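You operate a simulated robot arm through the tools that you are given. There is no shell and no other tool. Be economical: measure what you need, move in short steps, check, and stop when the job is done.

You run a simulated robot arm. Do the job below in one go: nothing can be reset, and whatever is moved stays where it is left.

## Task
Take the steel plate from the top of the small wooden table and leave it on the bottom shelf of the high rack. Take the yellow sieve on the top of the small blue table and put it away on the top of the sieve bench. Put the 150 mm job card from the top of the goods table in the seat of the green shaker and the 130 mm job card on the top shelf of the high rack. Put the black ring in the pink tray. Press the yellow button two times. Shut the post drawer. The order is free.

It is judged by the outcome, as a careful person would: the job done as asked, and still so three seconds after it is handed in. It fails if anything else is knocked over, pushed out of place, dropped, spilled or broken.

## Robot
A 6-joint arm with a two-finger gripper on a trunk, on a base that drives. Base frame: it is fixed to the floor where the robot stands at the start and does not move with it; the origin is under the middle of the robot, x ahead of it, y to its left, z up. Units: mm, rad, N and s.
Its first joint turns from -2.897 to 2.897 rad. Places, roughly: black ring (6x6x2 cm) [-4000, -800, 800]; bottom shelf of the high rack [400, -1600, 400]; job card [-1750, -1000, 750]; pink tray (36x25x5 cm) [-4900, -200, 800]; post drawer [-3600, -3700, 700]; seat of the green shaker (21x19 cm) [-4980, 1840, 880]; steel plate (9x8x4 cm) [1100, 0, 800]; top of the sieve bench [-4900, 1900, 800]; top shelf of the high rack [400, -1600, 1500]; yellow button [-3600, -3500, 800]; yellow sieve (19x17x6 cm) [-1700, 900, 600]. Payload 1.71 kg.
The tool frame sits at the grasp point between the pads (the TCP): z along the fingers, y along the line on which they close. The tips reach 20 mm beyond it. Largest opening 96 mm; the body of the gripper starts 113 mm behind the TCP.
Orientation is that of the tool frame in the base frame, as a unit quaternion [w, x, y, z]. With the fingers straight down and closing along the base's y, the tool's x points along the base's -x, its y along +y and its z along -z.

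## Interface
- The arm moves only by the tool servo_tool. Its argument "increments" is a list of rows, each an object of numbers (a shift or turn left out is 0, a gripper value left out holds the last): "grip": the gripper command, from -1 (fully open) to 1 (shut), values between in proportion; "tx", "ty", "tz": the shift along the base's x, y, z in mm; "ax", "ay", "az": the turn, a rotation vector about the base's x, y, z in rad. In form: [{"grip": .., "tx": .., "ty": .., "tz": .., "ax": .., "ay": .., "az": ..}, ...]. A call has 1 to 8 rows; each row is the pose to reach, as a shift and turn from the pose commanded when the call began. Rows are played at 5 a second. More than 50 mm and 0.15 rad between two rows, or a gripper value outside its range, and nothing of the call is played. Where a pose cannot be reached the arm comes as near as it can. A force on the tool above 40 N (or 10 N above the force at the start of the call, whichever is more), or a blocked arm, ends the call early, and 0.2 s more pass. Each finger travels about 45 mm/s and halts on what it meets, pressing with about 33 N; the grip force reading is that of the motor and also rises with nothing between the fingers. The clock runs only during rows and for 0.2 s after the last one: add rows that repeat a pose to give the fingers time. The reply holds the time, the measured pose of the TCP, the force on the tool along the base axes, the opening and the grip force, in the units named above and with some noise, with the torque about the TCP (base axes, N m) and any sound that the robot's microphone picked up.
- Cameras (640 x 400 px; columns grow to the right, rows downward): "scene" is now at [77.7, 196, 1676]; the picture's right is [-0.22, -0.98, 0.00], its down [-0.65, 0.14, -0.75] and it looks along [0.73, -0.16, -0.66] (base axes); focal length 294 px, centre (320, 200). "wrist" rides on the gripper at [66, 14, -145] in the tool frame; the picture's right is [-0.21, 0.98, 0.00], its down [-0.88, -0.18, -0.45] and it looks along [-0.44, -0.09, 0.90] (tool axes); focal length 275 px, centre (320, 200). There is no depth. A picture from a camera that has moved, and an enlarged one, comes with that camera's place and axes in the base frame and with its lens.
- capture(camera): a new picture of that camera. No time passes.
- lift_body(by): slides the trunk up (or, below 0, down) by that many mm; the arm and the scene camera ride with it, the base frame stays. It gives what a move gives, with no picture.
- steer(legs): drives the robot by 1 to 6 legs, each [ahead, turn to the left] in mm and rad, along the robot's own axes; the way and the turn of a leg run together, so that a leg with both is an arc; at most 1500 mm and 3.142 rad a leg. The arm and the cameras ride along, it lands a little off, and it stops where it bumps. It gives what a move gives.
- aim_head(pan, tilt): turns the head with the scene camera to pan (to the left, within 2.496 rad either way) and tilt (down, from -0.506 to 1.204), counted from straight ahead of the robot. It gives what a move gives.
- enlarge(camera, box): a new picture of the part [left, top, right, bottom] of that camera's present view, enlarged. No time passes.
- sign_off(): hands the job in; it is judged then, once.

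Work in short steps. Places have to be worked out from the pictures, the camera data and where the tool is seen: move nearer, look again, correct. Check each grasp and each placing, and mend what went wrong. You have 186 turns and 144 pictures in all, those below and enlarged ones among them. Open the gripper and draw the arm clear of the work before you hand the job in, unless the task says otherwise; then end with one line.

The tools are called after "Request:" as a command line: name --argument value ..., lists and objects as JSON in quotes. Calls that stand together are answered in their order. servo_tool: Moves the arm, as the interface text tells. Its arguments: {"type":"object","properties":{"increments":{"type":"array","items":{"type":"object","properties":{"grip":{"type":"number"},"tx":{"type":"number"},"ty":{"type":"number"},"tz":{"type":"number"},"ax":{"type":"number"},"ay":{"type":"number"},"az":{"type":"number"}}}}},"required":["increments"]} The other tools are called the same way: lift_body (by) slides the trunk up or down; steer (legs) drives the base; aim_head (pan, tilt) turns the head that bears the scene camera; capture (camera) takes a picture; enlarge (camera, box) takes an enlarged picture of a part of a camera's view; sign_off () hands the job in.

At the start:

```text
clock: 0.0
ee_pos: [584.8, -214.2, 968.7]
ee_rot: [-0.001, 0.0, 1.0, -0.001]
force: [-0.2, 0.9, 0.1]
moment: [-0.01, 0.01, -0.04]
width: 95.9
grip_force: 0.0
trunk travel left (down, up): [-275.0, 115.0]
robot x, y, heading: [3.0, 5.0, 0.0]
head pan, tilt: [-0.218, 0.709]
```

scene: 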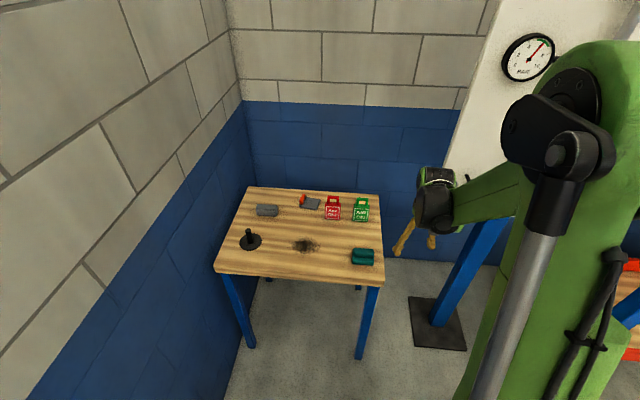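
wrist: 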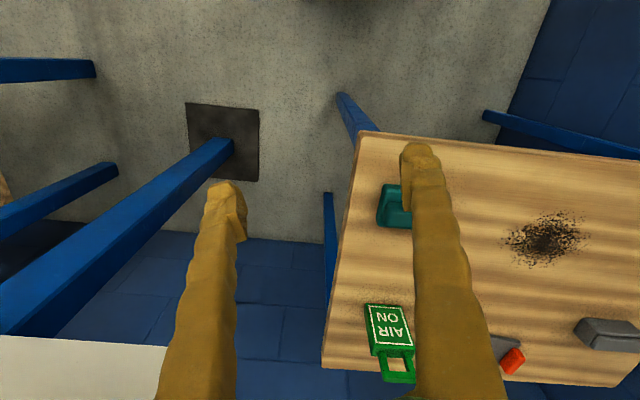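

I enlarge the small table in the scene view to identify the steel plate.

Request:
enlarge --camera "scene" --box '[200, 170, 400, 295]'

```text
3.20 times, centred on (300, 232) of scene
camera zoom: at [77.7, 196.0, 1676.0], right [-0.22, -0.98, 0.0], down [-0.65, 0.14, -0.75], along [0.73, -0.16, -0.66], focal length 942 px, centre (384, 96)
```

zoom: 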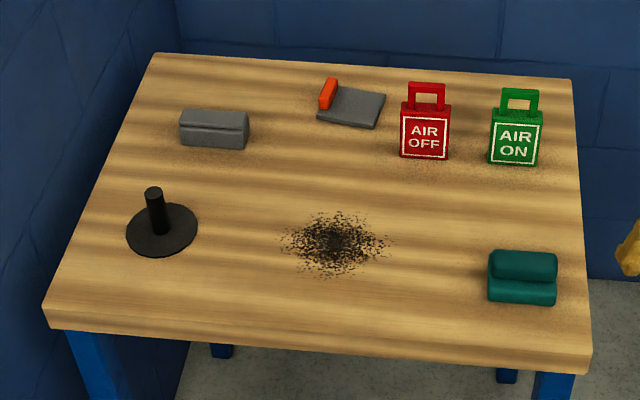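

The plate (flat, with an upright orange lug) triangulates to about (1080, 24), lug at (1098, 58, 776), table top about z 750. I drive 220 mm ahead, which brings it in reach while staying short of the table's front edge at about x 690.

Request:
steer --legs '[[220, 0]]'

Request:
aim_head --pan -1.2 --tilt 0.5

Request:
capture --camera "scene"

Request:
capture --camera "wrist"

```text
clock: 2.1
ee_pos: [791.3, -213.2, 976.5]
ee_rot: [0.006, -0.001, 1.0, -0.001]
force: [-0.1, -0.6, 0.0]
moment: [0.0, 0.01, -0.03]
width: 96.0
grip_force: 0.1
trunk travel left (down, up): [-275.0, 115.0]
robot x, y, heading: [222.1, 3.9, 0.003]
head pan, tilt: [-0.218, 0.709]
```

```text
clock: 3.4
ee_pos: [777.5, -213.5, 985.6]
ee_rot: [0.014, 0.0, 1.0, 0.0]
force: [0.8, -0.3, 0.7]
moment: [-0.02, 0.01, 0.02]
width: 95.9
grip_force: 0.1
trunk travel left (down, up): [-275.0, 115.0]
robot x, y, heading: [223.2, 5.6, -0.002]
head pan, tilt: [-1.201, 0.499]
```

```text
140 pictures are left
camera scene: at [248.8, 129.8, 1695.2], right [-0.93, -0.36, 0.01], down [-0.19, 0.45, -0.88], along [0.31, -0.82, -0.48], focal length 294 px, centre (320, 200)
```

scene: 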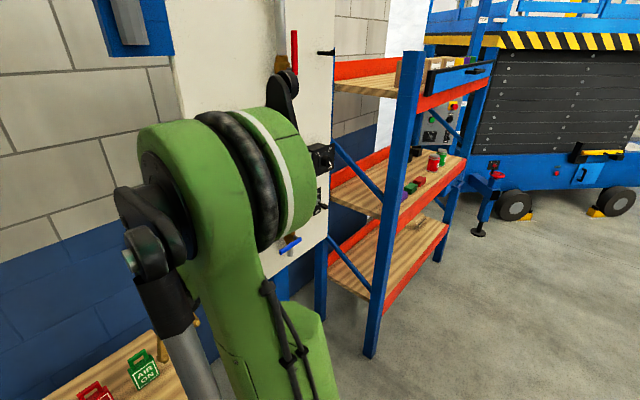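

```text
139 pictures are left
camera wrist: at [707.6, -200.6, 1128.4], right [0.2, 0.98, 0.01], down [0.86, -0.18, 0.47], along [0.46, -0.09, -0.88], focal length 275 px, centre (320, 200)
```

wrist: 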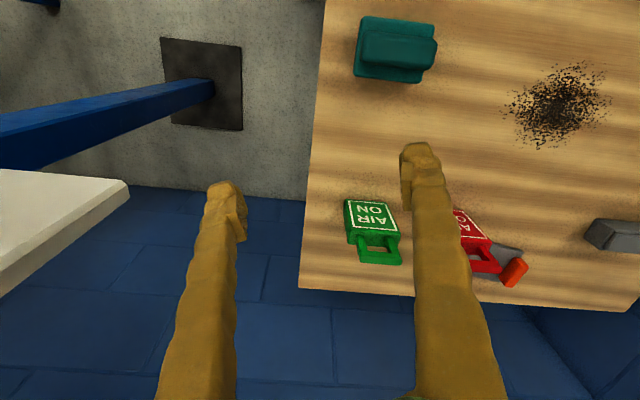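

Lug again at (1091, 59, 776). I move the hand toward it, staying high, and look again.

Request:
servo_tool --increments '[{"grip": -1, "tx": 30, "ty": 32, "tz": -5}, {"tx": 60, "ty": 64, "tz": -10}, {"tx": 90, "ty": 96, "tz": -15}, {"tx": 120, "ty": 128, "tz": -20}, {"tx": 150, "ty": 160, "tz": -25}, {"tx": 180, "ty": 192, "tz": -30}, {"tx": 210, "ty": 224, "tz": -35}, {"tx": 240, "ty": 256, "tz": -40}]'

Request:
capture --camera "wrist"

```text
clock: 5.2
ee_pos: [1017.9, 42.8, 945.3]
ee_rot: [0.015, -0.001, 1.0, 0.0]
force: [0.1, -0.6, 0.2]
moment: [0.01, -0.06, 0.04]
width: 95.7
grip_force: 0.2
trunk travel left (down, up): [-275.0, 115.0]
robot x, y, heading: [223.5, 2.4, -0.001]
head pan, tilt: [-1.201, 0.499]
```

```text
138 pictures are left
camera wrist: at [948.5, 56.0, 1088.2], right [0.2, 0.98, 0.01], down [0.86, -0.18, 0.47], along [0.46, -0.09, -0.88], focal length 275 px, centre (320, 200)
```

wrist: 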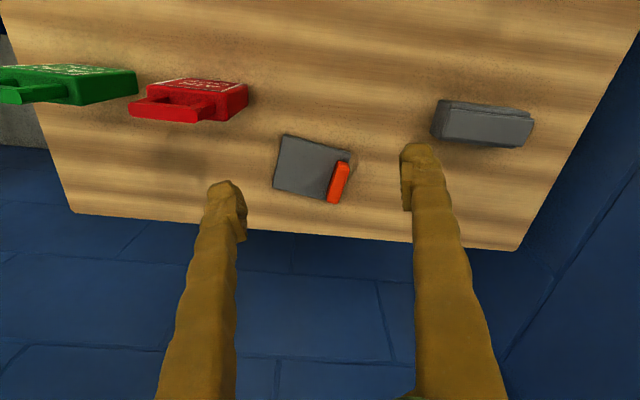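

The lug is in view between the fingers; I enlarge to fix its ends.

Request:
enlarge --camera "wrist" --box '[260, 120, 380, 220]'

```text
4.00 times, centred on (320, 170) of wrist
camera zoom: at [948.5, 56.0, 1088.2], right [0.2, 0.98, 0.01], down [0.86, -0.18, 0.47], along [0.46, -0.09, -0.88], focal length 1101 px, centre (320, 320)
```

zoom: 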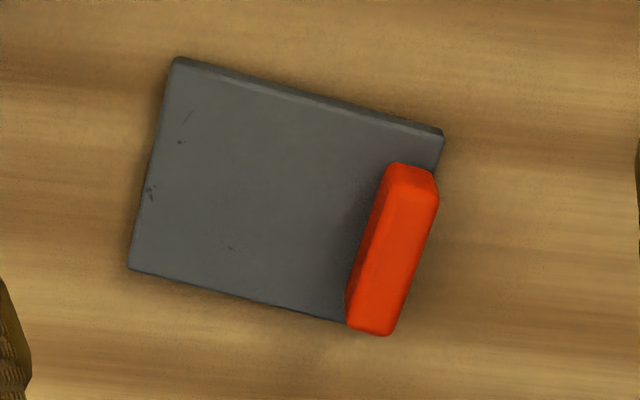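

Lug centre ≈ (1091, 53), plate yaw ≈ -0.47 rad. I turn the hand to match and come above it at z ≈ 860.

Request:
servo_tool --increments '[{"tx": 18, "ty": 3, "tz": -20, "az": -0.12, "ay": 0.01}, {"tx": 36, "ty": 5, "tz": -40, "az": -0.24, "ay": 0.02}, {"tx": 54, "ty": 8, "tz": -60, "az": -0.36, "ay": 0.03}, {"tx": 73, "ty": 10, "tz": -85, "az": -0.47, "ay": 0.03}, {"tx": 73, "ty": 10, "tz": -85, "az": -0.47, "ay": 0.03}]'

Request:
capture --camera "wrist"

```text
clock: 6.3
ee_pos: [1091.0, 53.4, 859.9]
ee_rot: [-0.002, 0.232, 0.973, -0.004]
force: [0.4, 0.5, -0.9]
moment: [0.0, 0.04, 0.02]
width: 95.8
grip_force: 0.0
trunk travel left (down, up): [-275.0, 115.0]
robot x, y, heading: [223.1, 5.1, -0.001]
head pan, tilt: [-1.201, 0.499]
```

```text
136 pictures are left
camera wrist: at [1039.2, 94.8, 1004.7], right [0.63, 0.78, -0.01], down [0.7, -0.56, 0.45], along [0.34, -0.28, -0.9], focal length 275 px, centre (320, 200)
```

wrist: 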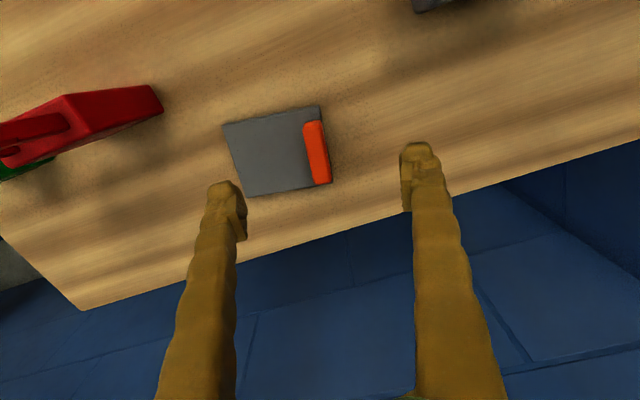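

Aligned within a few mm. I descend to z ≈ 788 with a 3 mm sideways correction and then close.

Request:
servo_tool --increments '[{"tx": -2, "ty": -3, "tz": -25}, {"tx": -2, "ty": -3, "tz": -50}, {"tx": -2, "ty": -3, "tz": -62}, {"tx": -2, "ty": -3, "tz": -72}]'

Request:
capture --camera "wrist"

```text
clock: 7.3
ee_pos: [1088.3, 48.7, 788.2]
ee_rot: [-0.001, 0.232, 0.973, -0.004]
force: [-0.1, 0.5, -0.5]
moment: [-0.01, -0.02, 0.04]
width: 95.8
grip_force: 0.1
trunk travel left (down, up): [-275.0, 115.0]
robot x, y, heading: [221.7, 1.2, 0.002]
head pan, tilt: [-1.201, 0.499]
```

```text
135 pictures are left
camera wrist: at [1036.3, 91.2, 933.1], right [0.63, 0.78, -0.01], down [0.7, -0.56, 0.45], along [0.34, -0.28, -0.9], focal length 275 px, centre (320, 200)
```

wrist: 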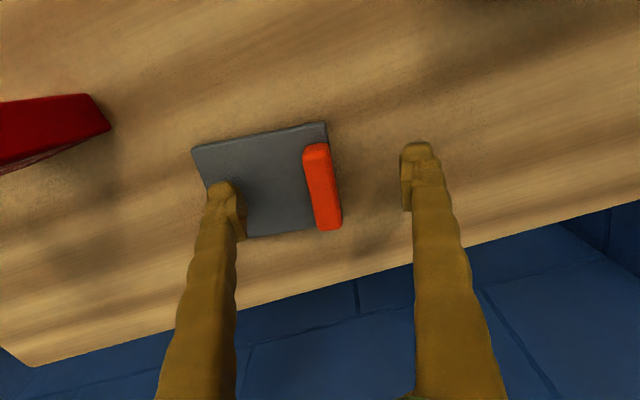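

The lug top is roughly at TCP height; I lower 6 mm more and close.

Request:
servo_tool --increments '[{"tz": -6, "grip": -1}, {"tz": -6, "grip": 0}, {"tz": -6, "grip": 1}, {"tz": -6, "grip": 1}, {"tz": -6, "grip": 1}, {"tz": -6, "grip": 1}, {"tz": -6, "grip": 1}, {"tz": -6, "grip": 1}]'

Request:
capture --camera "wrist"

```text
clock: 8.2
ee_pos: [1075.4, 47.5, 797.3]
ee_rot: [0.006, 0.232, 0.973, -0.003]
force: [-0.2, -0.3, -0.2]
moment: [-0.02, -0.07, 0.01]
width: 56.2
grip_force: 0.1
trunk travel left (down, up): [-275.0, 115.0]
robot x, y, heading: [220.0, 0.8, 0.0]
head pan, tilt: [-1.201, 0.499]
stopped in row 4: the force on the tool passed its limit at 42 N (the readings are from after the stop); the commanded pose is now the measured one
```

```text
134 pictures are left
camera wrist: at [1020.2, 90.2, 941.2], right [0.63, 0.78, 0.0], down [0.69, -0.56, 0.46], along [0.36, -0.29, -0.89], focal length 275 px, centre (320, 200)
```

wrist: 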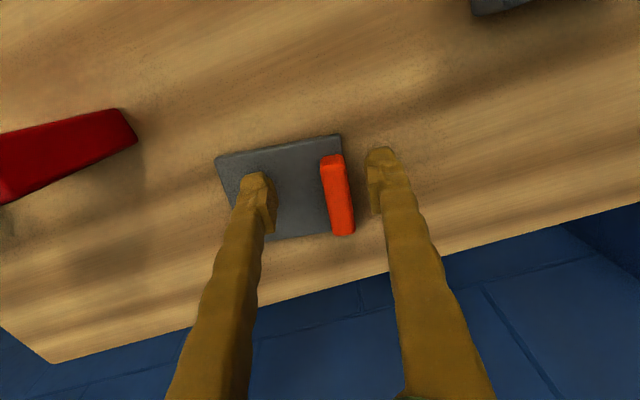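

The left tip touched the plate and the arm recoiled to (1075, 47, 797); the plate didn't move. I open, return to (1090, 52) at z 790 and close slowly.

Request:
servo_tool --increments '[{"grip": -1, "tx": 0, "tz": 3}, {"tx": 8, "ty": 2, "tz": 3, "ay": 0.01}, {"tx": 15, "ty": 5, "tz": 0, "ay": 0.016}, {"tx": 15, "ty": 5, "tz": -7, "ay": 0.016}, {"tx": 15, "ty": 5, "tz": -7, "ay": 0.016}]'

Request:
capture --camera "wrist"

```text
clock: 9.4
ee_pos: [1092.6, 52.7, 788.5]
ee_rot: [-0.002, 0.232, 0.973, -0.004]
force: [0.1, 0.1, -0.1]
moment: [0.0, -0.01, -0.03]
width: 95.7
grip_force: 0.0
trunk travel left (down, up): [-275.0, 115.0]
robot x, y, heading: [221.1, 5.9, 0.006]
head pan, tilt: [-1.201, 0.499]
```

```text
133 pictures are left
camera wrist: at [1040.2, 95.2, 933.2], right [0.63, 0.78, -0.01], down [0.7, -0.56, 0.45], along [0.34, -0.29, -0.9], focal length 275 px, centre (320, 200)
```

wrist: 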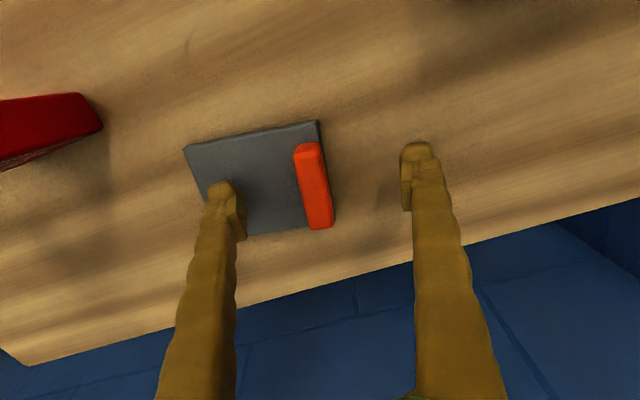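

Shift 4 mm back and close at this height.

Request:
servo_tool --increments '[{"tx": -2, "ty": -4, "grip": -0.7}, {"tx": -2, "ty": -4, "grip": -0.3}, {"tx": -2, "ty": -4, "grip": 0.1}, {"tx": -2, "ty": -4, "grip": 0.4}, {"tx": -2, "ty": -4, "grip": 0.6}, {"tx": -2, "ty": -4, "grip": 0.8}, {"tx": -2, "ty": -4, "grip": 1}, {"tx": -2, "ty": -4, "grip": 1}]'

Request:
capture --camera "wrist"

```text
clock: 11.2
ee_pos: [1088.3, 51.2, 789.2]
ee_rot: [-0.001, 0.232, 0.973, -0.004]
force: [7.5, 12.1, 34.4]
moment: [0.16, -0.05, -0.03]
width: 15.3
grip_force: 32.7
trunk travel left (down, up): [-275.0, 115.0]
robot x, y, heading: [222.8, 3.2, 0.006]
head pan, tilt: [-1.201, 0.499]
```

```text
132 pictures are left
camera wrist: at [1037.1, 92.5, 934.8], right [0.63, 0.78, -0.01], down [0.7, -0.56, 0.45], along [0.34, -0.29, -0.89], focal length 275 px, centre (320, 200)
```

wrist: 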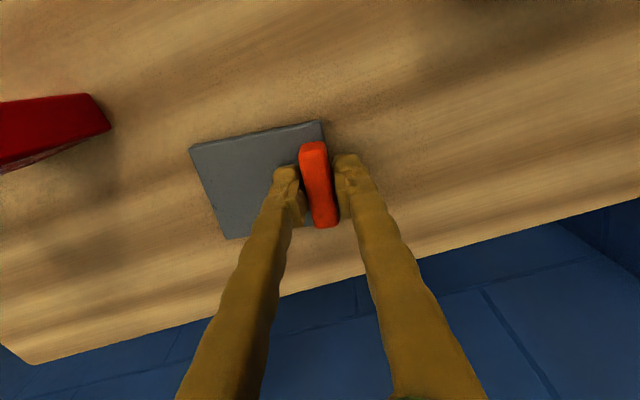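

Gripped at 15.3 mm. I lift slowly by 100 mm.

Request:
servo_tool --increments '[{"grip": 1, "tz": 5}, {"tz": 15}, {"tz": 40}, {"tz": 70}, {"tz": 110}, {"tz": 150}]'

Request:
capture --camera "wrist"

```text
clock: 12.6
ee_pos: [1090.4, 48.0, 939.9]
ee_rot: [-0.002, 0.233, 0.972, -0.004]
force: [0.2, 1.0, -4.2]
moment: [0.07, -0.05, -0.01]
width: 15.0
grip_force: 33.2
trunk travel left (down, up): [-275.0, 115.0]
robot x, y, heading: [221.5, 2.6, 0.006]
head pan, tilt: [-1.201, 0.499]
```

```text
131 pictures are left
camera wrist: at [1038.3, 91.2, 1083.5], right [0.63, 0.78, -0.01], down [0.7, -0.56, 0.45], along [0.34, -0.29, -0.9], focal length 275 px, centre (320, 200)
```

wrist: 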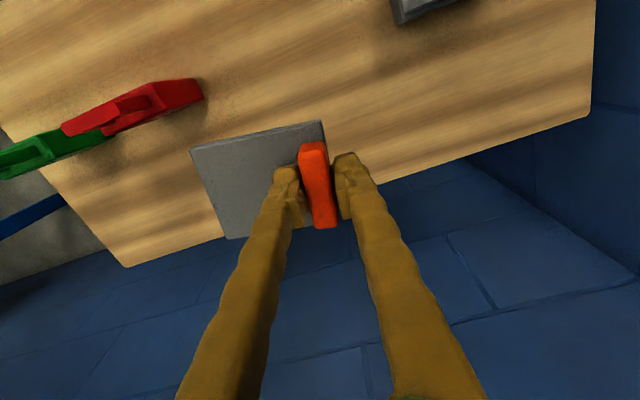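

Plate held (≈4 N). I back off about 1000 mm from the table, then look toward the rack and around.

Request:
steer --legs '[[-1000, 0]]'

Request:
aim_head --pan -0.95 --tilt 0.4

Request:
capture --camera "scene"

Request:
aim_head --pan -2.3 --tilt 0.3

Request:
capture --camera "scene"

Request:
aim_head --pan 2.3 --tilt 0.3

Request:
capture --camera "scene"

```text
clock: 19.6
ee_pos: [83.7, 46.2, 937.5]
ee_rot: [-0.002, 0.235, 0.972, -0.005]
force: [-0.2, -0.9, -3.8]
moment: [0.13, -0.07, 0.01]
width: 15.0
grip_force: 33.4
trunk travel left (down, up): [-275.0, 115.0]
robot x, y, heading: [-783.2, 4.4, -0.004]
head pan, tilt: [-1.201, 0.499]
```

```text
clock: 20.4
ee_pos: [70.0, 46.0, 951.3]
ee_rot: [0.006, 0.235, 0.972, -0.003]
force: [-0.1, 0.4, -3.9]
moment: [0.08, -0.08, -0.01]
width: 14.9
grip_force: 32.7
trunk travel left (down, up): [-275.0, 115.0]
robot x, y, heading: [-782.3, 1.0, -0.002]
head pan, tilt: [-0.949, 0.4]
```

```text
130 pictures are left
camera scene: at [-735.6, 139.2, 1704.0], right [-0.81, -0.58, 0.01], down [-0.24, 0.32, -0.92], along [0.53, -0.75, -0.4], focal length 294 px, centre (320, 200)
```

scene: 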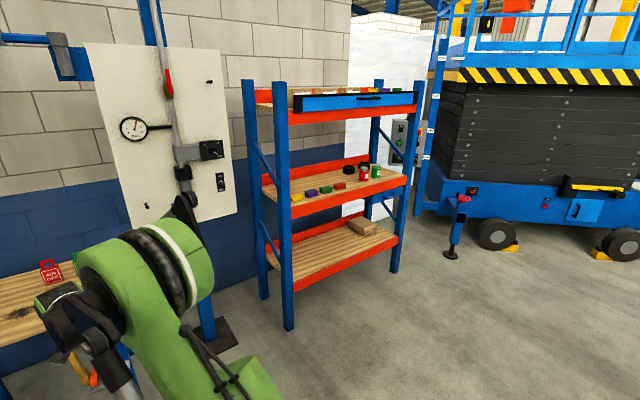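

```text
clock: 21.9
ee_pos: [70.2, 47.9, 949.8]
ee_rot: [0.006, 0.235, 0.972, -0.003]
force: [-0.2, 0.0, -3.9]
moment: [0.08, -0.03, 0.0]
width: 14.9
grip_force: 33.0
trunk travel left (down, up): [-275.0, 115.0]
robot x, y, heading: [-782.8, 2.9, -0.002]
head pan, tilt: [-2.3, 0.3]
```

```text
129 pictures are left
camera scene: at [-851.2, 145.1, 1715.2], right [-0.74, 0.67, 0.01], down [0.18, 0.22, -0.96], along [-0.64, -0.71, -0.29], focal length 294 px, centre (320, 200)
```

scene: 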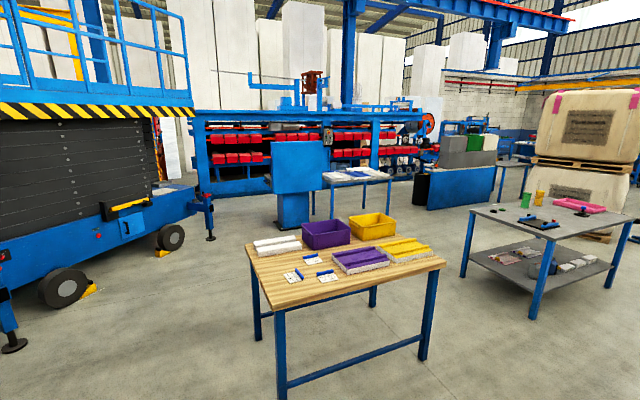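

```text
clock: 25.6
ee_pos: [71.9, 46.4, 949.7]
ee_rot: [0.006, 0.235, 0.972, -0.002]
force: [0.6, -0.3, -3.8]
moment: [0.1, -0.08, -0.01]
width: 15.2
grip_force: 33.0
trunk travel left (down, up): [-275.0, 115.0]
robot x, y, heading: [-782.2, 2.7, -0.006]
head pan, tilt: [2.3, 0.3]
```

```text
128 pictures are left
camera scene: at [-851.0, 284.3, 1715.2], right [0.75, 0.67, -0.01], down [0.18, -0.22, -0.96], along [-0.64, 0.71, -0.29], focal length 294 px, centre (320, 200)
```

scene: 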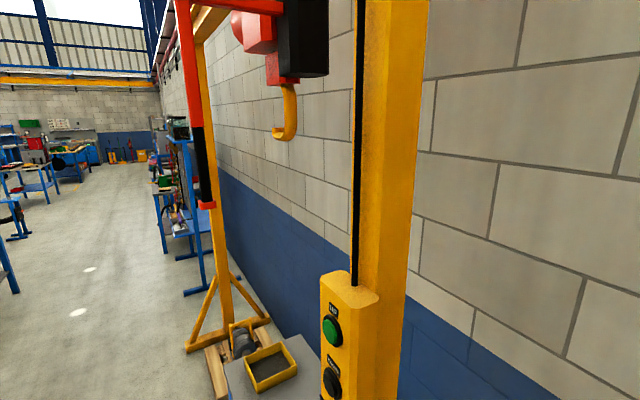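

I can see the rack well: its open front runs from about (345,-1032) to (0,-2105), facing roughly heading -0.30; bottom shelf ≈ z 400–430, next beam's underside ≈ 890. I drive to a staging spot about 350 mm short of the placing stance.

Request:
steer --legs '[[0, -1.664], [1127, 0], [0, 1.368]]'

Request:
aim_head --pan -0.1 --tilt 0.7

Request:
lift_body --by -275

Request:
capture --camera "scene"

```text
clock: 44.7
ee_pos: [-51.8, -1306.8, 950.6]
ee_rot: [0.005, 0.369, 0.929, -0.003]
force: [-0.7, 0.1, -4.2]
moment: [0.05, -0.06, -0.05]
width: 15.1
grip_force: 33.2
trunk travel left (down, up): [-275.0, 115.0]
robot x, y, heading: [-886.2, -1112.1, -0.285]
head pan, tilt: [2.3, 0.3]
```

```text
clock: 46.9
ee_pos: [-65.7, -1303.1, 962.2]
ee_rot: [0.012, 0.369, 0.929, -0.003]
force: [-0.4, -1.2, -4.1]
moment: [0.11, -0.05, 0.0]
width: 15.2
grip_force: 32.8
trunk travel left (down, up): [-275.0, 115.0]
robot x, y, heading: [-886.6, -1111.7, -0.284]
head pan, tilt: [-0.099, 0.7]
```

```text
clock: 49.7
ee_pos: [-66.0, -1303.4, 687.3]
ee_rot: [0.012, 0.369, 0.929, -0.003]
force: [0.0, 0.4, -4.1]
moment: [0.06, -0.09, -0.01]
width: 15.0
grip_force: 32.7
trunk travel left (down, up): [0.0, 390.0]
robot x, y, heading: [-880.2, -1109.1, -0.282]
head pan, tilt: [-0.099, 0.7]
```

```text
127 pictures are left
camera scene: at [-756.7, -940.8, 1401.8], right [-0.37, -0.93, 0.0], down [-0.61, 0.24, -0.75], along [0.7, -0.28, -0.66], focal length 294 px, centre (320, 200)
```

scene: 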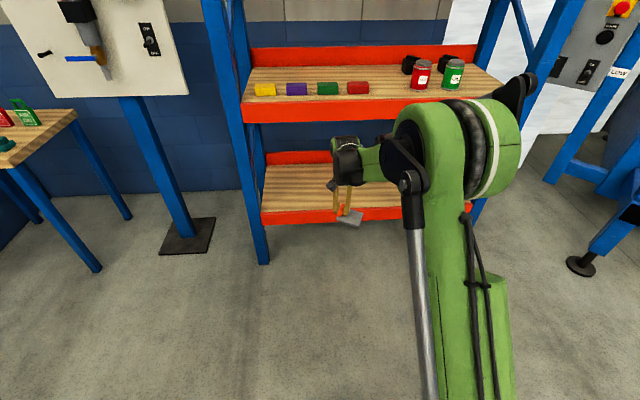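

The bottom deck is at ≈ z 400, the middle beam's underside ≈ 880, front plane ≈ 308 mm ahead of the TCP. I lower the hand to z ≈ 530 and true its tilt before entering.

Request:
servo_tool --increments '[{"tz": -25, "grip": 1}, {"tz": -50}, {"tz": -75}, {"tz": -100}, {"tz": -125}, {"tz": -155}, {"tz": -155}]'

Request:
capture --camera "scene"

Request:
capture --camera "wrist"

```text
clock: 51.3
ee_pos: [-66.1, -1302.7, 532.6]
ee_rot: [0.011, 0.369, 0.929, -0.003]
force: [0.7, -0.1, -4.0]
moment: [0.09, -0.08, 0.03]
width: 15.1
grip_force: 32.7
trunk travel left (down, up): [0.0, 390.0]
robot x, y, heading: [-884.1, -1108.0, -0.29]
head pan, tilt: [-0.099, 0.7]
```

```text
126 pictures are left
camera scene: at [-756.7, -940.8, 1401.7], right [-0.37, -0.93, 0.0], down [-0.61, 0.24, -0.75], along [0.7, -0.28, -0.66], focal length 294 px, centre (320, 200)
```

scene: 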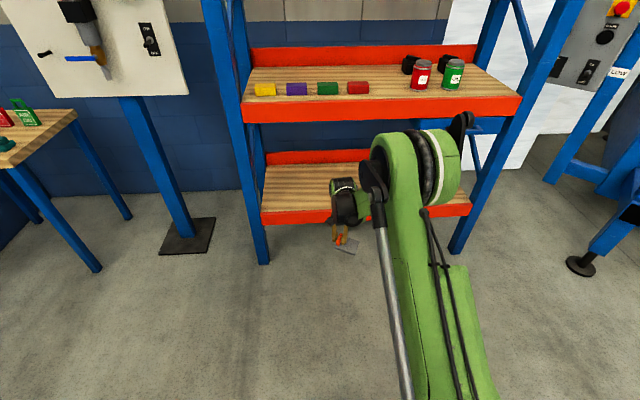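

```text
125 pictures are left
camera wrist: at [-107.4, -1246.3, 676.5], right [0.82, 0.57, 0.01], down [0.5, -0.73, 0.47], along [0.27, -0.38, -0.88], focal length 275 px, centre (320, 200)
```

wrist: 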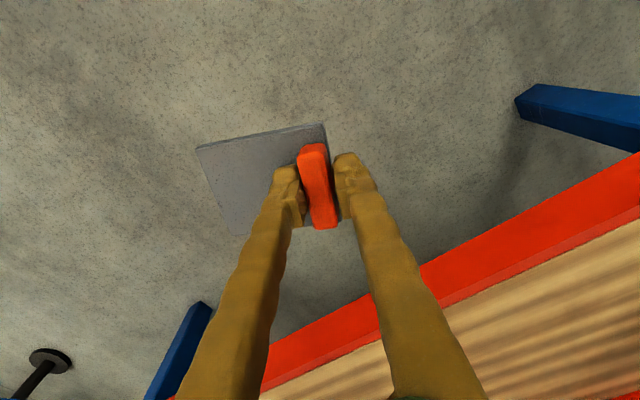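

I extend the reach by about 90 mm and lower further outside the rack to see how low the elbow and wrist get.

Request:
servo_tool --increments '[{"tx": 22, "ty": -6, "tz": -15}, {"tx": 43, "ty": -13, "tz": -30}, {"tx": 65, "ty": -19, "tz": -45}, {"tx": 86, "ty": -25, "tz": -60, "ay": 0.01}, {"tx": 86, "ty": -25, "tz": -60, "ay": 0.01}]'

Request:
enlarge --camera "scene" --box '[220, 60, 500, 300]'

```text
clock: 52.5
ee_pos: [20.3, -1327.7, 473.0]
ee_rot: [0.007, 0.368, 0.93, -0.005]
force: [-0.5, 0.7, -4.6]
moment: [0.09, -0.03, 0.01]
width: 15.0
grip_force: 32.9
trunk travel left (down, up): [0.0, 390.0]
robot x, y, heading: [-885.6, -1113.8, -0.286]
head pan, tilt: [-0.099, 0.7]
```

```text
1.67 times, centred on (360, 180) of scene
camera zoom: at [-756.6, -940.8, 1401.7], right [-0.37, -0.93, 0.0], down [-0.61, 0.24, -0.75], along [0.7, -0.28, -0.66], focal length 491 px, centre (253, 233)
```

zoom: 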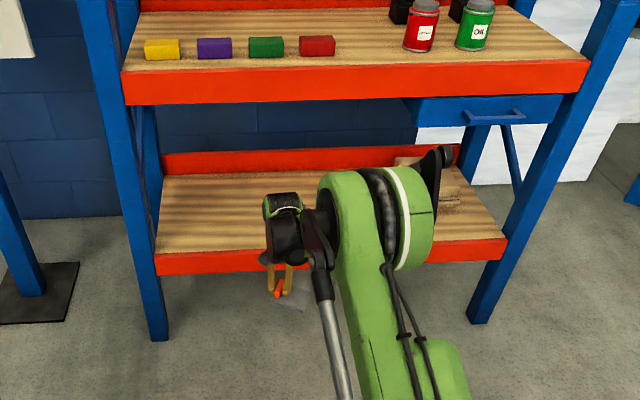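

The posture looks low enough (forearm ≈ 60 mm under the middle beam). I drive in 180 mm and check before entering further.

Request:
steer --legs '[[180, 0]]'

Request:
capture --camera "scene"

Request:
capture --camera "wrist"

```text
clock: 54.3
ee_pos: [192.8, -1378.2, 472.6]
ee_rot: [0.008, 0.368, 0.93, -0.004]
force: [0.1, -0.2, -4.5]
moment: [0.09, -0.05, 0.01]
width: 14.9
grip_force: 32.7
trunk travel left (down, up): [0.0, 390.0]
robot x, y, heading: [-711.3, -1164.3, -0.282]
head pan, tilt: [-0.099, 0.7]
```

```text
123 pictures are left
camera scene: at [-583.5, -991.4, 1401.7], right [-0.37, -0.93, 0.0], down [-0.61, 0.24, -0.75], along [0.7, -0.28, -0.66], focal length 294 px, centre (320, 200)
```

scene: 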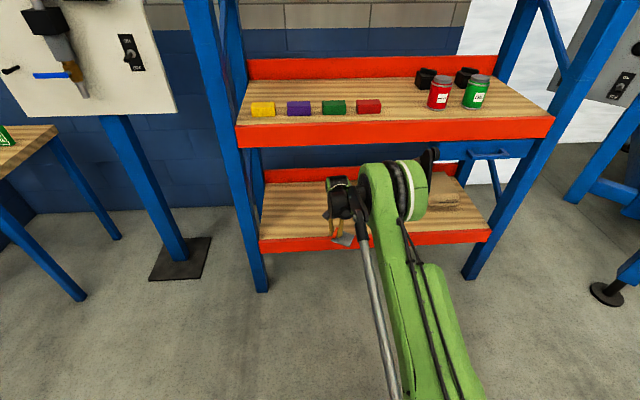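

```text
122 pictures are left
camera wrist: at [153.2, -1321.9, 616.8], right [0.82, 0.57, 0.0], down [0.51, -0.73, 0.46], along [0.26, -0.38, -0.89], focal length 275 px, centre (320, 200)
```

wrist: 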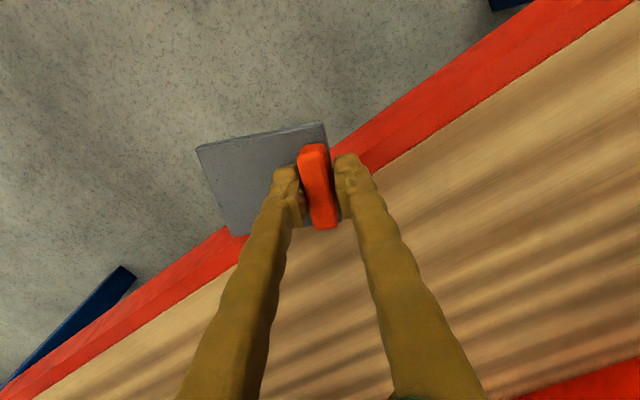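

The front beam is now about 15 mm ahead of the TCP. I drive 125 mm further in.

Request:
steer --legs '[[125, 0]]'

Request:
capture --camera "scene"

Request:
capture --camera "wrist"

```text
clock: 55.8
ee_pos: [307.3, -1413.6, 486.0]
ee_rot: [0.016, 0.37, 0.929, -0.004]
force: [0.5, 0.0, -4.7]
moment: [0.07, -0.05, 0.01]
width: 15.2
grip_force: 32.6
trunk travel left (down, up): [0.0, 390.0]
robot x, y, heading: [-590.3, -1196.3, -0.286]
head pan, tilt: [-0.099, 0.7]
```

```text
121 pictures are left
camera scene: at [-461.7, -1027.0, 1401.7], right [-0.38, -0.93, 0.0], down [-0.61, 0.25, -0.75], along [0.7, -0.28, -0.66], focal length 294 px, centre (320, 200)
```

scene: 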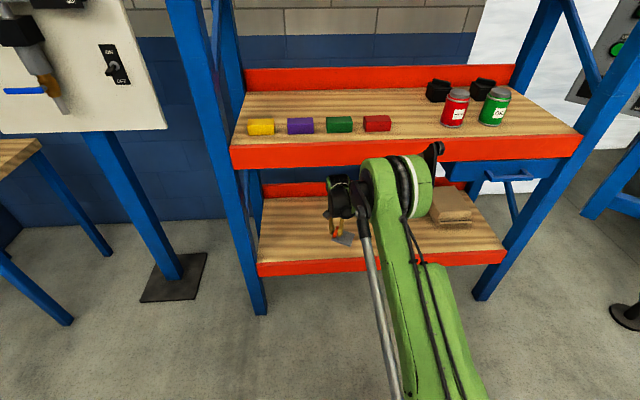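

```text
120 pictures are left
camera wrist: at [265.7, -1355.7, 629.8], right [0.82, 0.57, 0.01], down [0.5, -0.73, 0.47], along [0.27, -0.38, -0.88], focal length 275 px, centre (320, 200)
```

wrist: 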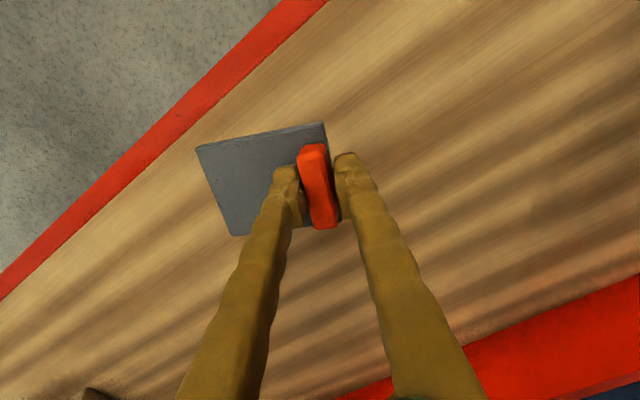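

Plate is well over the deck. I level the tool and descend to z ≈ 445, then ease down by small steps watching force.

Request:
servo_tool --increments '[{"tz": -15, "ax": 0.009, "ay": 0.029}, {"tz": -30, "ax": 0.009, "ay": 0.029}, {"tz": -38, "ax": 0.009, "ay": 0.029}, {"tz": -40, "ax": 0.009, "ay": 0.029}, {"tz": -40, "ax": 0.009, "ay": 0.029}]'

Request:
servo_tool --increments '[{"tz": -2}, {"tz": -4}, {"tz": -6}]'

```text
clock: 57.0
ee_pos: [298.7, -1410.9, 460.8]
ee_rot: [0.008, 0.369, 0.929, -0.005]
force: [0.2, -0.2, -3.6]
moment: [0.08, -0.05, -0.01]
width: 15.1
grip_force: 32.9
trunk travel left (down, up): [0.0, 390.0]
robot x, y, heading: [-588.1, -1198.7, -0.283]
head pan, tilt: [-0.099, 0.7]
```

```text
clock: 57.8
ee_pos: [301.3, -1409.7, 454.7]
ee_rot: [0.007, 0.37, 0.929, -0.005]
force: [0.0, 0.4, -4.3]
moment: [0.1, -0.08, -0.01]
width: 15.0
grip_force: 33.5
trunk travel left (down, up): [0.0, 390.0]
robot x, y, heading: [-591.5, -1197.6, -0.286]
head pan, tilt: [-0.099, 0.7]
```

No contact yet at 455; I continue easing down.

Request:
servo_tool --increments '[{"tz": -3}, {"tz": -6}, {"tz": -9}, {"tz": -11}, {"tz": -13}]'

Request:
capture --camera "wrist"

```text
clock: 59.0
ee_pos: [300.6, -1411.1, 441.1]
ee_rot: [0.007, 0.37, 0.929, -0.005]
force: [0.3, 0.4, -3.6]
moment: [0.05, -0.06, 0.02]
width: 15.1
grip_force: 32.7
trunk travel left (down, up): [0.0, 390.0]
robot x, y, heading: [-590.9, -1198.6, -0.279]
head pan, tilt: [-0.099, 0.7]
```

```text
119 pictures are left
camera wrist: at [261.0, -1354.6, 585.2], right [0.82, 0.57, 0.0], down [0.51, -0.73, 0.46], along [0.26, -0.38, -0.89], focal length 275 px, centre (320, 200)
```

wrist: 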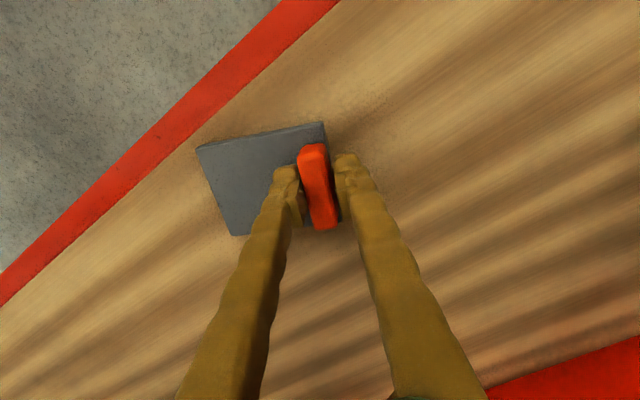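

Shadow contact is close. I lower in 1–2 mm steps.

Request:
servo_tool --increments '[{"tz": -2}, {"tz": -3}, {"tz": -4}, {"tz": -5}]'

```text
clock: 60.0
ee_pos: [300.5, -1410.3, 435.7]
ee_rot: [0.008, 0.369, 0.929, -0.004]
force: [1.1, 0.3, -0.7]
moment: [-0.02, 0.13, -0.01]
width: 14.9
grip_force: 33.1
trunk travel left (down, up): [0.0, 390.0]
robot x, y, heading: [-587.2, -1203.2, -0.289]
head pan, tilt: [-0.099, 0.7]
```

Contact. I press 1 mm more, open to half, and rise straight up.

Request:
servo_tool --increments '[{"tz": -1.5, "grip": 1}, {"tz": -1.5, "grip": 0.4}, {"tz": -1.5, "grip": 0.2}, {"tz": 0, "grip": 0.2}, {"tz": 15}, {"tz": 40}, {"tz": 65}, {"tz": 65}]'

Request:
capture --camera "wrist"

```text
clock: 61.8
ee_pos: [300.9, -1410.8, 502.6]
ee_rot: [0.007, 0.37, 0.929, -0.006]
force: [-0.4, -0.1, -0.2]
moment: [-0.01, -0.01, 0.03]
width: 38.4
grip_force: 0.1
trunk travel left (down, up): [0.0, 390.0]
robot x, y, heading: [-591.9, -1201.8, -0.282]
head pan, tilt: [-0.099, 0.7]
```

```text
118 pictures are left
camera wrist: at [260.6, -1354.4, 646.1], right [0.82, 0.57, 0.0], down [0.51, -0.73, 0.46], along [0.26, -0.38, -0.89], focal length 275 px, centre (320, 200)
```

wrist: 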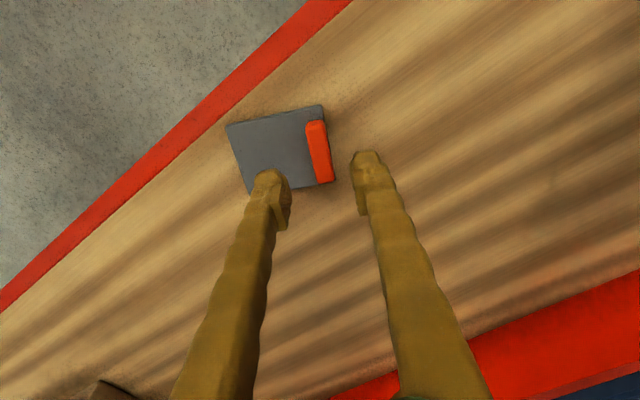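

Plate is resting flat on the bottom shelf. I back out 350 mm, then raise the trunk.

Request:
steer --legs '[[-350, 0]]'

Request:
lift_body --by 275

Request:
servo_tool --increments '[{"grip": -1, "tx": -10, "ty": 3, "tz": 40}, {"tx": -20, "ty": 6, "tz": 80}, {"tx": -30, "ty": 9, "tz": 120}, {"tx": -40, "ty": 12, "tz": 160}, {"tx": -50, "ty": 15, "tz": 200}, {"tx": -60, "ty": 18, "tz": 220}]'

Request:
capture --camera "scene"

```text
clock: 64.7
ee_pos: [-36.9, -1311.5, 502.0]
ee_rot: [0.008, 0.37, 0.929, -0.005]
force: [-0.2, -0.3, -0.3]
moment: [0.0, 0.01, 0.0]
width: 38.5
grip_force: 0.0
trunk travel left (down, up): [0.0, 390.0]
robot x, y, heading: [-922.0, -1100.9, -0.285]
head pan, tilt: [-0.099, 0.7]
```

```text
clock: 67.5
ee_pos: [-44.1, -1308.6, 790.3]
ee_rot: [0.014, 0.37, 0.929, -0.004]
force: [-0.4, 0.7, 0.2]
moment: [0.04, -0.01, 0.02]
width: 38.4
grip_force: 0.0
trunk travel left (down, up): [-275.0, 115.0]
robot x, y, heading: [-922.7, -1100.2, -0.287]
head pan, tilt: [-0.099, 0.7]
```

```text
clock: 68.9
ee_pos: [-103.3, -1291.9, 1010.6]
ee_rot: [0.014, 0.37, 0.929, -0.003]
force: [-0.1, 0.2, 0.1]
moment: [0.01, -0.01, 0.0]
width: 95.9
grip_force: 0.0
trunk travel left (down, up): [-275.0, 115.0]
robot x, y, heading: [-923.2, -1098.9, -0.285]
head pan, tilt: [-0.099, 0.7]
```

```text
117 pictures are left
camera scene: at [-795.4, -929.2, 1676.7], right [-0.37, -0.93, 0.0], down [-0.61, 0.24, -0.75], along [0.7, -0.28, -0.66], focal length 294 px, centre (320, 200)
```

scene: 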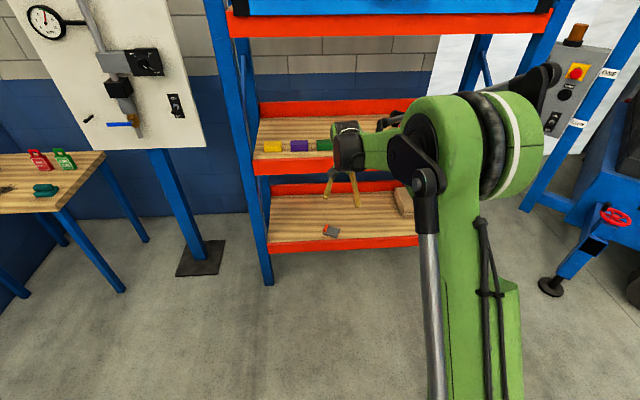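

Plate sits well on the bottom shelf. Next the job cards: I turn clockwise to face the goods table, hand high at z 1010.

Request:
steer --legs '[[0, -2.9]]'

Request:
aim_head --pan -0.1 --tilt 0.75

Request:
capture --camera "scene"

Request:
capture --camera "wrist"

```text
clock: 79.8
ee_pos: [-1776.8, -1135.4, 1010.3]
ee_rot: [-0.002, 0.97, -0.241, -0.016]
force: [-0.6, 0.1, -0.5]
moment: [-0.03, 0.02, 0.02]
width: 96.1
grip_force: 0.0
trunk travel left (down, up): [-275.0, 115.0]
robot x, y, heading: [-928.9, -1116.5, 3.123]
head pan, tilt: [-0.099, 0.7]
```

```text
clock: 80.4
ee_pos: [-1762.7, -1136.9, 1020.8]
ee_rot: [-0.001, 0.971, -0.24, -0.023]
force: [0.5, -0.1, 0.5]
moment: [-0.01, -0.07, 0.01]
width: 96.1
grip_force: 0.0
trunk travel left (down, up): [-275.0, 115.0]
robot x, y, heading: [-933.4, -1112.6, 3.126]
head pan, tilt: [-0.099, 0.75]
```

```text
116 pictures are left
camera scene: at [-1015.8, -1313.5, 1672.5], right [0.11, 0.99, 0.0], down [0.69, -0.08, -0.72], along [-0.72, 0.08, -0.69], focal length 294 px, centre (320, 200)
```

scene: 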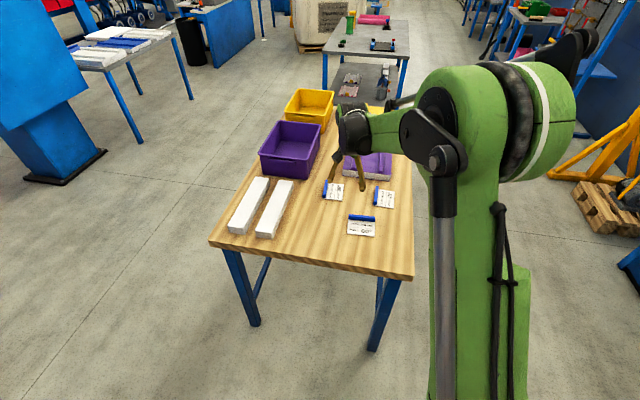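

```text
115 pictures are left
camera wrist: at [-1704.1, -1182.3, 1163.7], right [-0.64, -0.77, 0.02], down [-0.67, 0.57, 0.48], along [-0.38, 0.29, -0.88], focal length 275 px, centre (320, 200)
```

wrist: 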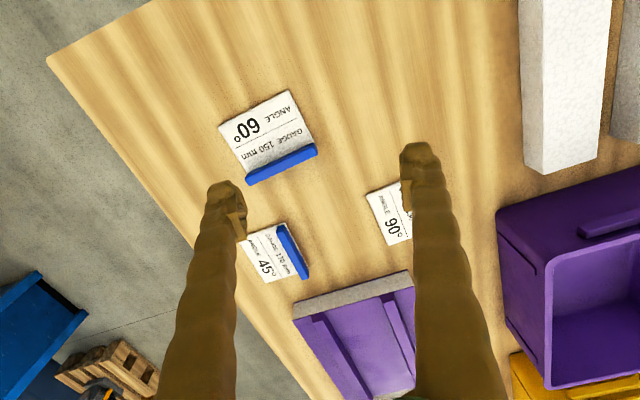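

The three cards differ; the nearest reads 150 mm. I enlarge the others to read them.

Request:
enlarge --camera "wrist" --box '[210, 80, 420, 290]'

Request:
enlarge --camera "scene" --box '[310, 165, 420, 245]'

```text
1.90 times, centred on (315, 185) of wrist
camera zoom: at [-1704.1, -1182.3, 1163.7], right [-0.64, -0.77, 0.02], down [-0.67, 0.57, 0.48], along [-0.38, 0.29, -0.88], focal length 524 px, centre (330, 229)
```

zoom: 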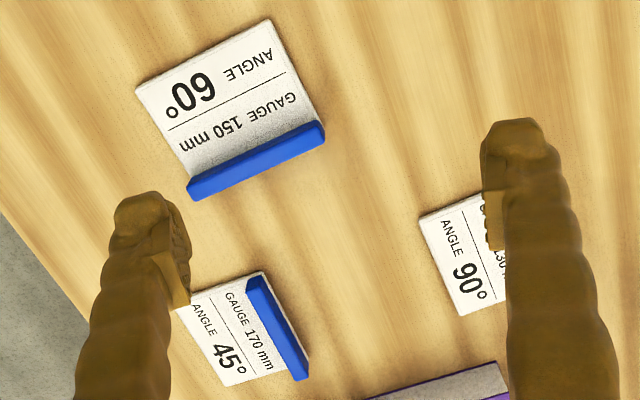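

```text
5.00 times, centred on (365, 205) of scene
camera zoom: at [-1015.8, -1313.5, 1672.5], right [0.11, 0.99, 0.0], down [0.69, -0.08, -0.72], along [-0.72, 0.08, -0.69], focal length 1472 px, centre (95, 175)
```

zoom: 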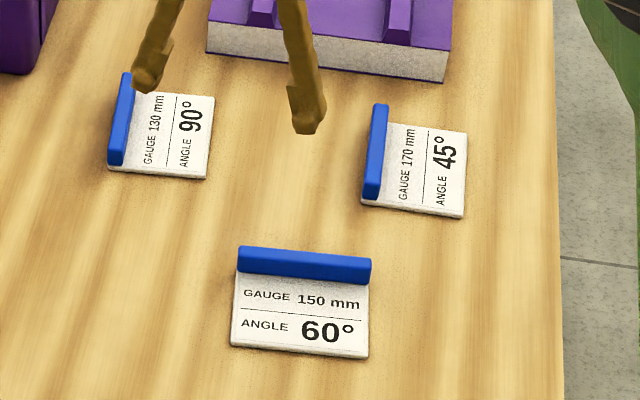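

The 90° card is the 130 mm one, the 60° card the 150 mm one. The 130 mm card's lug is near (-2018, -1179), so I drive 220 mm closer and look with the wrist camera.

Request:
steer --legs '[[220, 0]]'

Request:
capture --camera "wrist"

Request:
capture --camera "scene"

```text
clock: 82.5
ee_pos: [-1983.3, -1135.3, 1020.8]
ee_rot: [0.0, 0.971, -0.24, -0.023]
force: [-0.1, 0.2, 0.3]
moment: [0.01, -0.02, -0.03]
width: 96.1
grip_force: 0.0
trunk travel left (down, up): [-275.0, 115.0]
robot x, y, heading: [-1150.8, -1108.1, 3.132]
head pan, tilt: [-0.099, 0.75]
```

```text
112 pictures are left
camera wrist: at [-1924.5, -1179.4, 1163.9], right [-0.64, -0.77, 0.02], down [-0.67, 0.57, 0.48], along [-0.38, 0.29, -0.88], focal length 275 px, centre (320, 200)
```

wrist: 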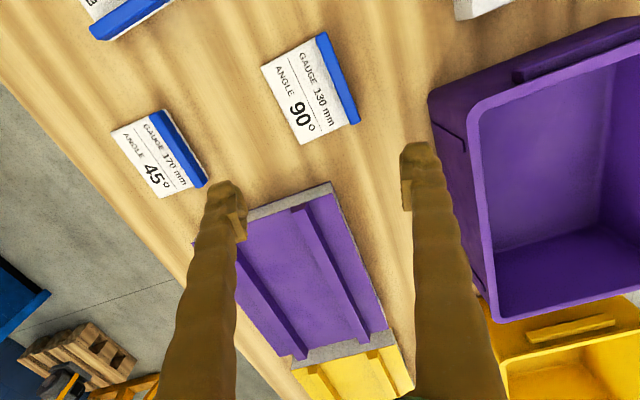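

```text
111 pictures are left
camera scene: at [-1235.7, -1310.1, 1672.5], right [0.11, 0.99, 0.0], down [0.69, -0.08, -0.72], along [-0.72, 0.08, -0.69], focal length 294 px, centre (320, 200)
```

scene: 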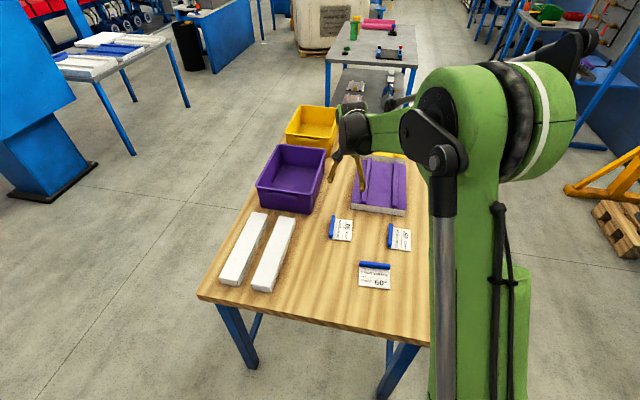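

The 130 mm lug is at about (-1966, -1185), axis tilted ≈ -13° from x, top z ≈ 800–820. I half-close the fingers to clear the purple bin, turn to match and come down to z ≈ 890.

Request:
servo_tool --increments '[{"grip": -0.2, "tx": 7, "ty": -13, "tz": 0, "az": 0.09, "ay": -0.02}, {"tx": 14, "ty": -26, "tz": -20, "az": 0.18, "ay": -0.045, "ax": -0.01}, {"tx": 21, "ty": -40, "tz": -50, "az": 0.255, "ay": -0.045, "ax": -0.01}, {"tx": 28, "ty": -53, "tz": -90, "az": 0.255, "ay": -0.045, "ax": -0.01}, {"tx": 28, "ty": -53, "tz": -130, "az": 0.255, "ay": -0.045, "ax": -0.01}, {"tx": 28, "ty": -53, "tz": -130, "az": 0.255, "ay": -0.045, "ax": -0.01}]'

Request:
capture --camera "wrist"

```text
clock: 83.9
ee_pos: [-1939.4, -1186.9, 901.8]
ee_rot: [0.004, 0.993, -0.115, -0.006]
force: [-0.2, -0.8, -0.4]
moment: [0.01, -0.03, -0.02]
width: 57.8
grip_force: 0.0
trunk travel left (down, up): [-275.0, 115.0]
robot x, y, heading: [-1153.4, -1112.1, 3.125]
head pan, tilt: [-0.099, 0.75]
```

```text
110 pictures are left
camera wrist: at [-1877.2, -1215.2, 1047.3], right [-0.42, -0.91, 0.01], down [-0.81, 0.38, 0.45], along [-0.41, 0.18, -0.89], focal length 275 px, centre (320, 200)
```

wrist: 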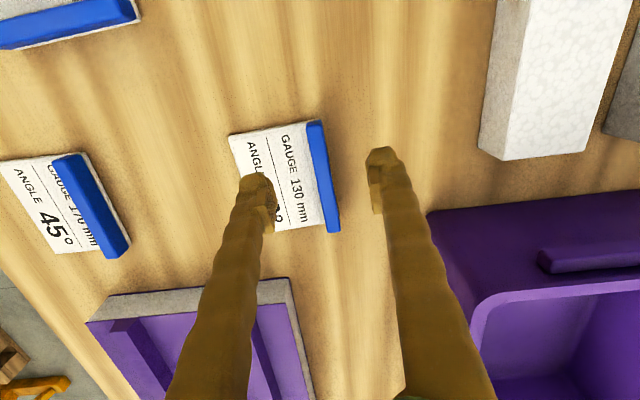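

Well aligned. I shift 15 mm along the lug and descend to about z 835.

Request:
servo_tool --increments '[{"tx": -8, "ty": 2, "tz": -20}, {"tx": -15, "ty": 3, "tz": -45}, {"tx": -15, "ty": 3, "tz": -67}, {"tx": -15, "ty": 3, "tz": -67}]'

Request:
capture --camera "wrist"

```text
clock: 84.9
ee_pos: [-1952.9, -1184.0, 835.7]
ee_rot: [0.005, 0.993, -0.116, -0.006]
force: [0.9, -0.3, 0.1]
moment: [-0.01, -0.02, -0.04]
width: 57.5
grip_force: 0.0
trunk travel left (down, up): [-275.0, 115.0]
robot x, y, heading: [-1154.3, -1112.4, 3.131]
head pan, tilt: [-0.099, 0.75]
```

```text
109 pictures are left
camera wrist: at [-1890.7, -1212.5, 980.8], right [-0.42, -0.91, 0.01], down [-0.81, 0.38, 0.45], along [-0.41, 0.18, -0.89], focal length 275 px, centre (320, 200)
```

wrist: 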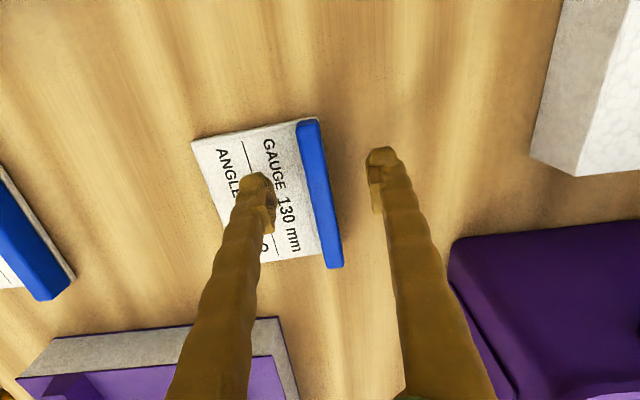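

I check the remaining height from the scene camera before going on.

Request:
enlarge --camera "scene" --box '[290, 180, 410, 270]'

```text
4.44 times, centred on (350, 225) of scene
camera zoom: at [-1236.0, -1310.2, 1672.5], right [0.11, 0.99, 0.0], down [0.69, -0.08, -0.72], along [-0.72, 0.08, -0.69], focal length 1309 px, centre (187, 89)
```

zoom: 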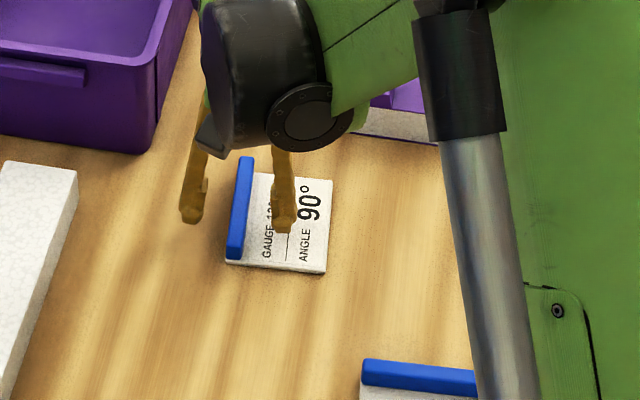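

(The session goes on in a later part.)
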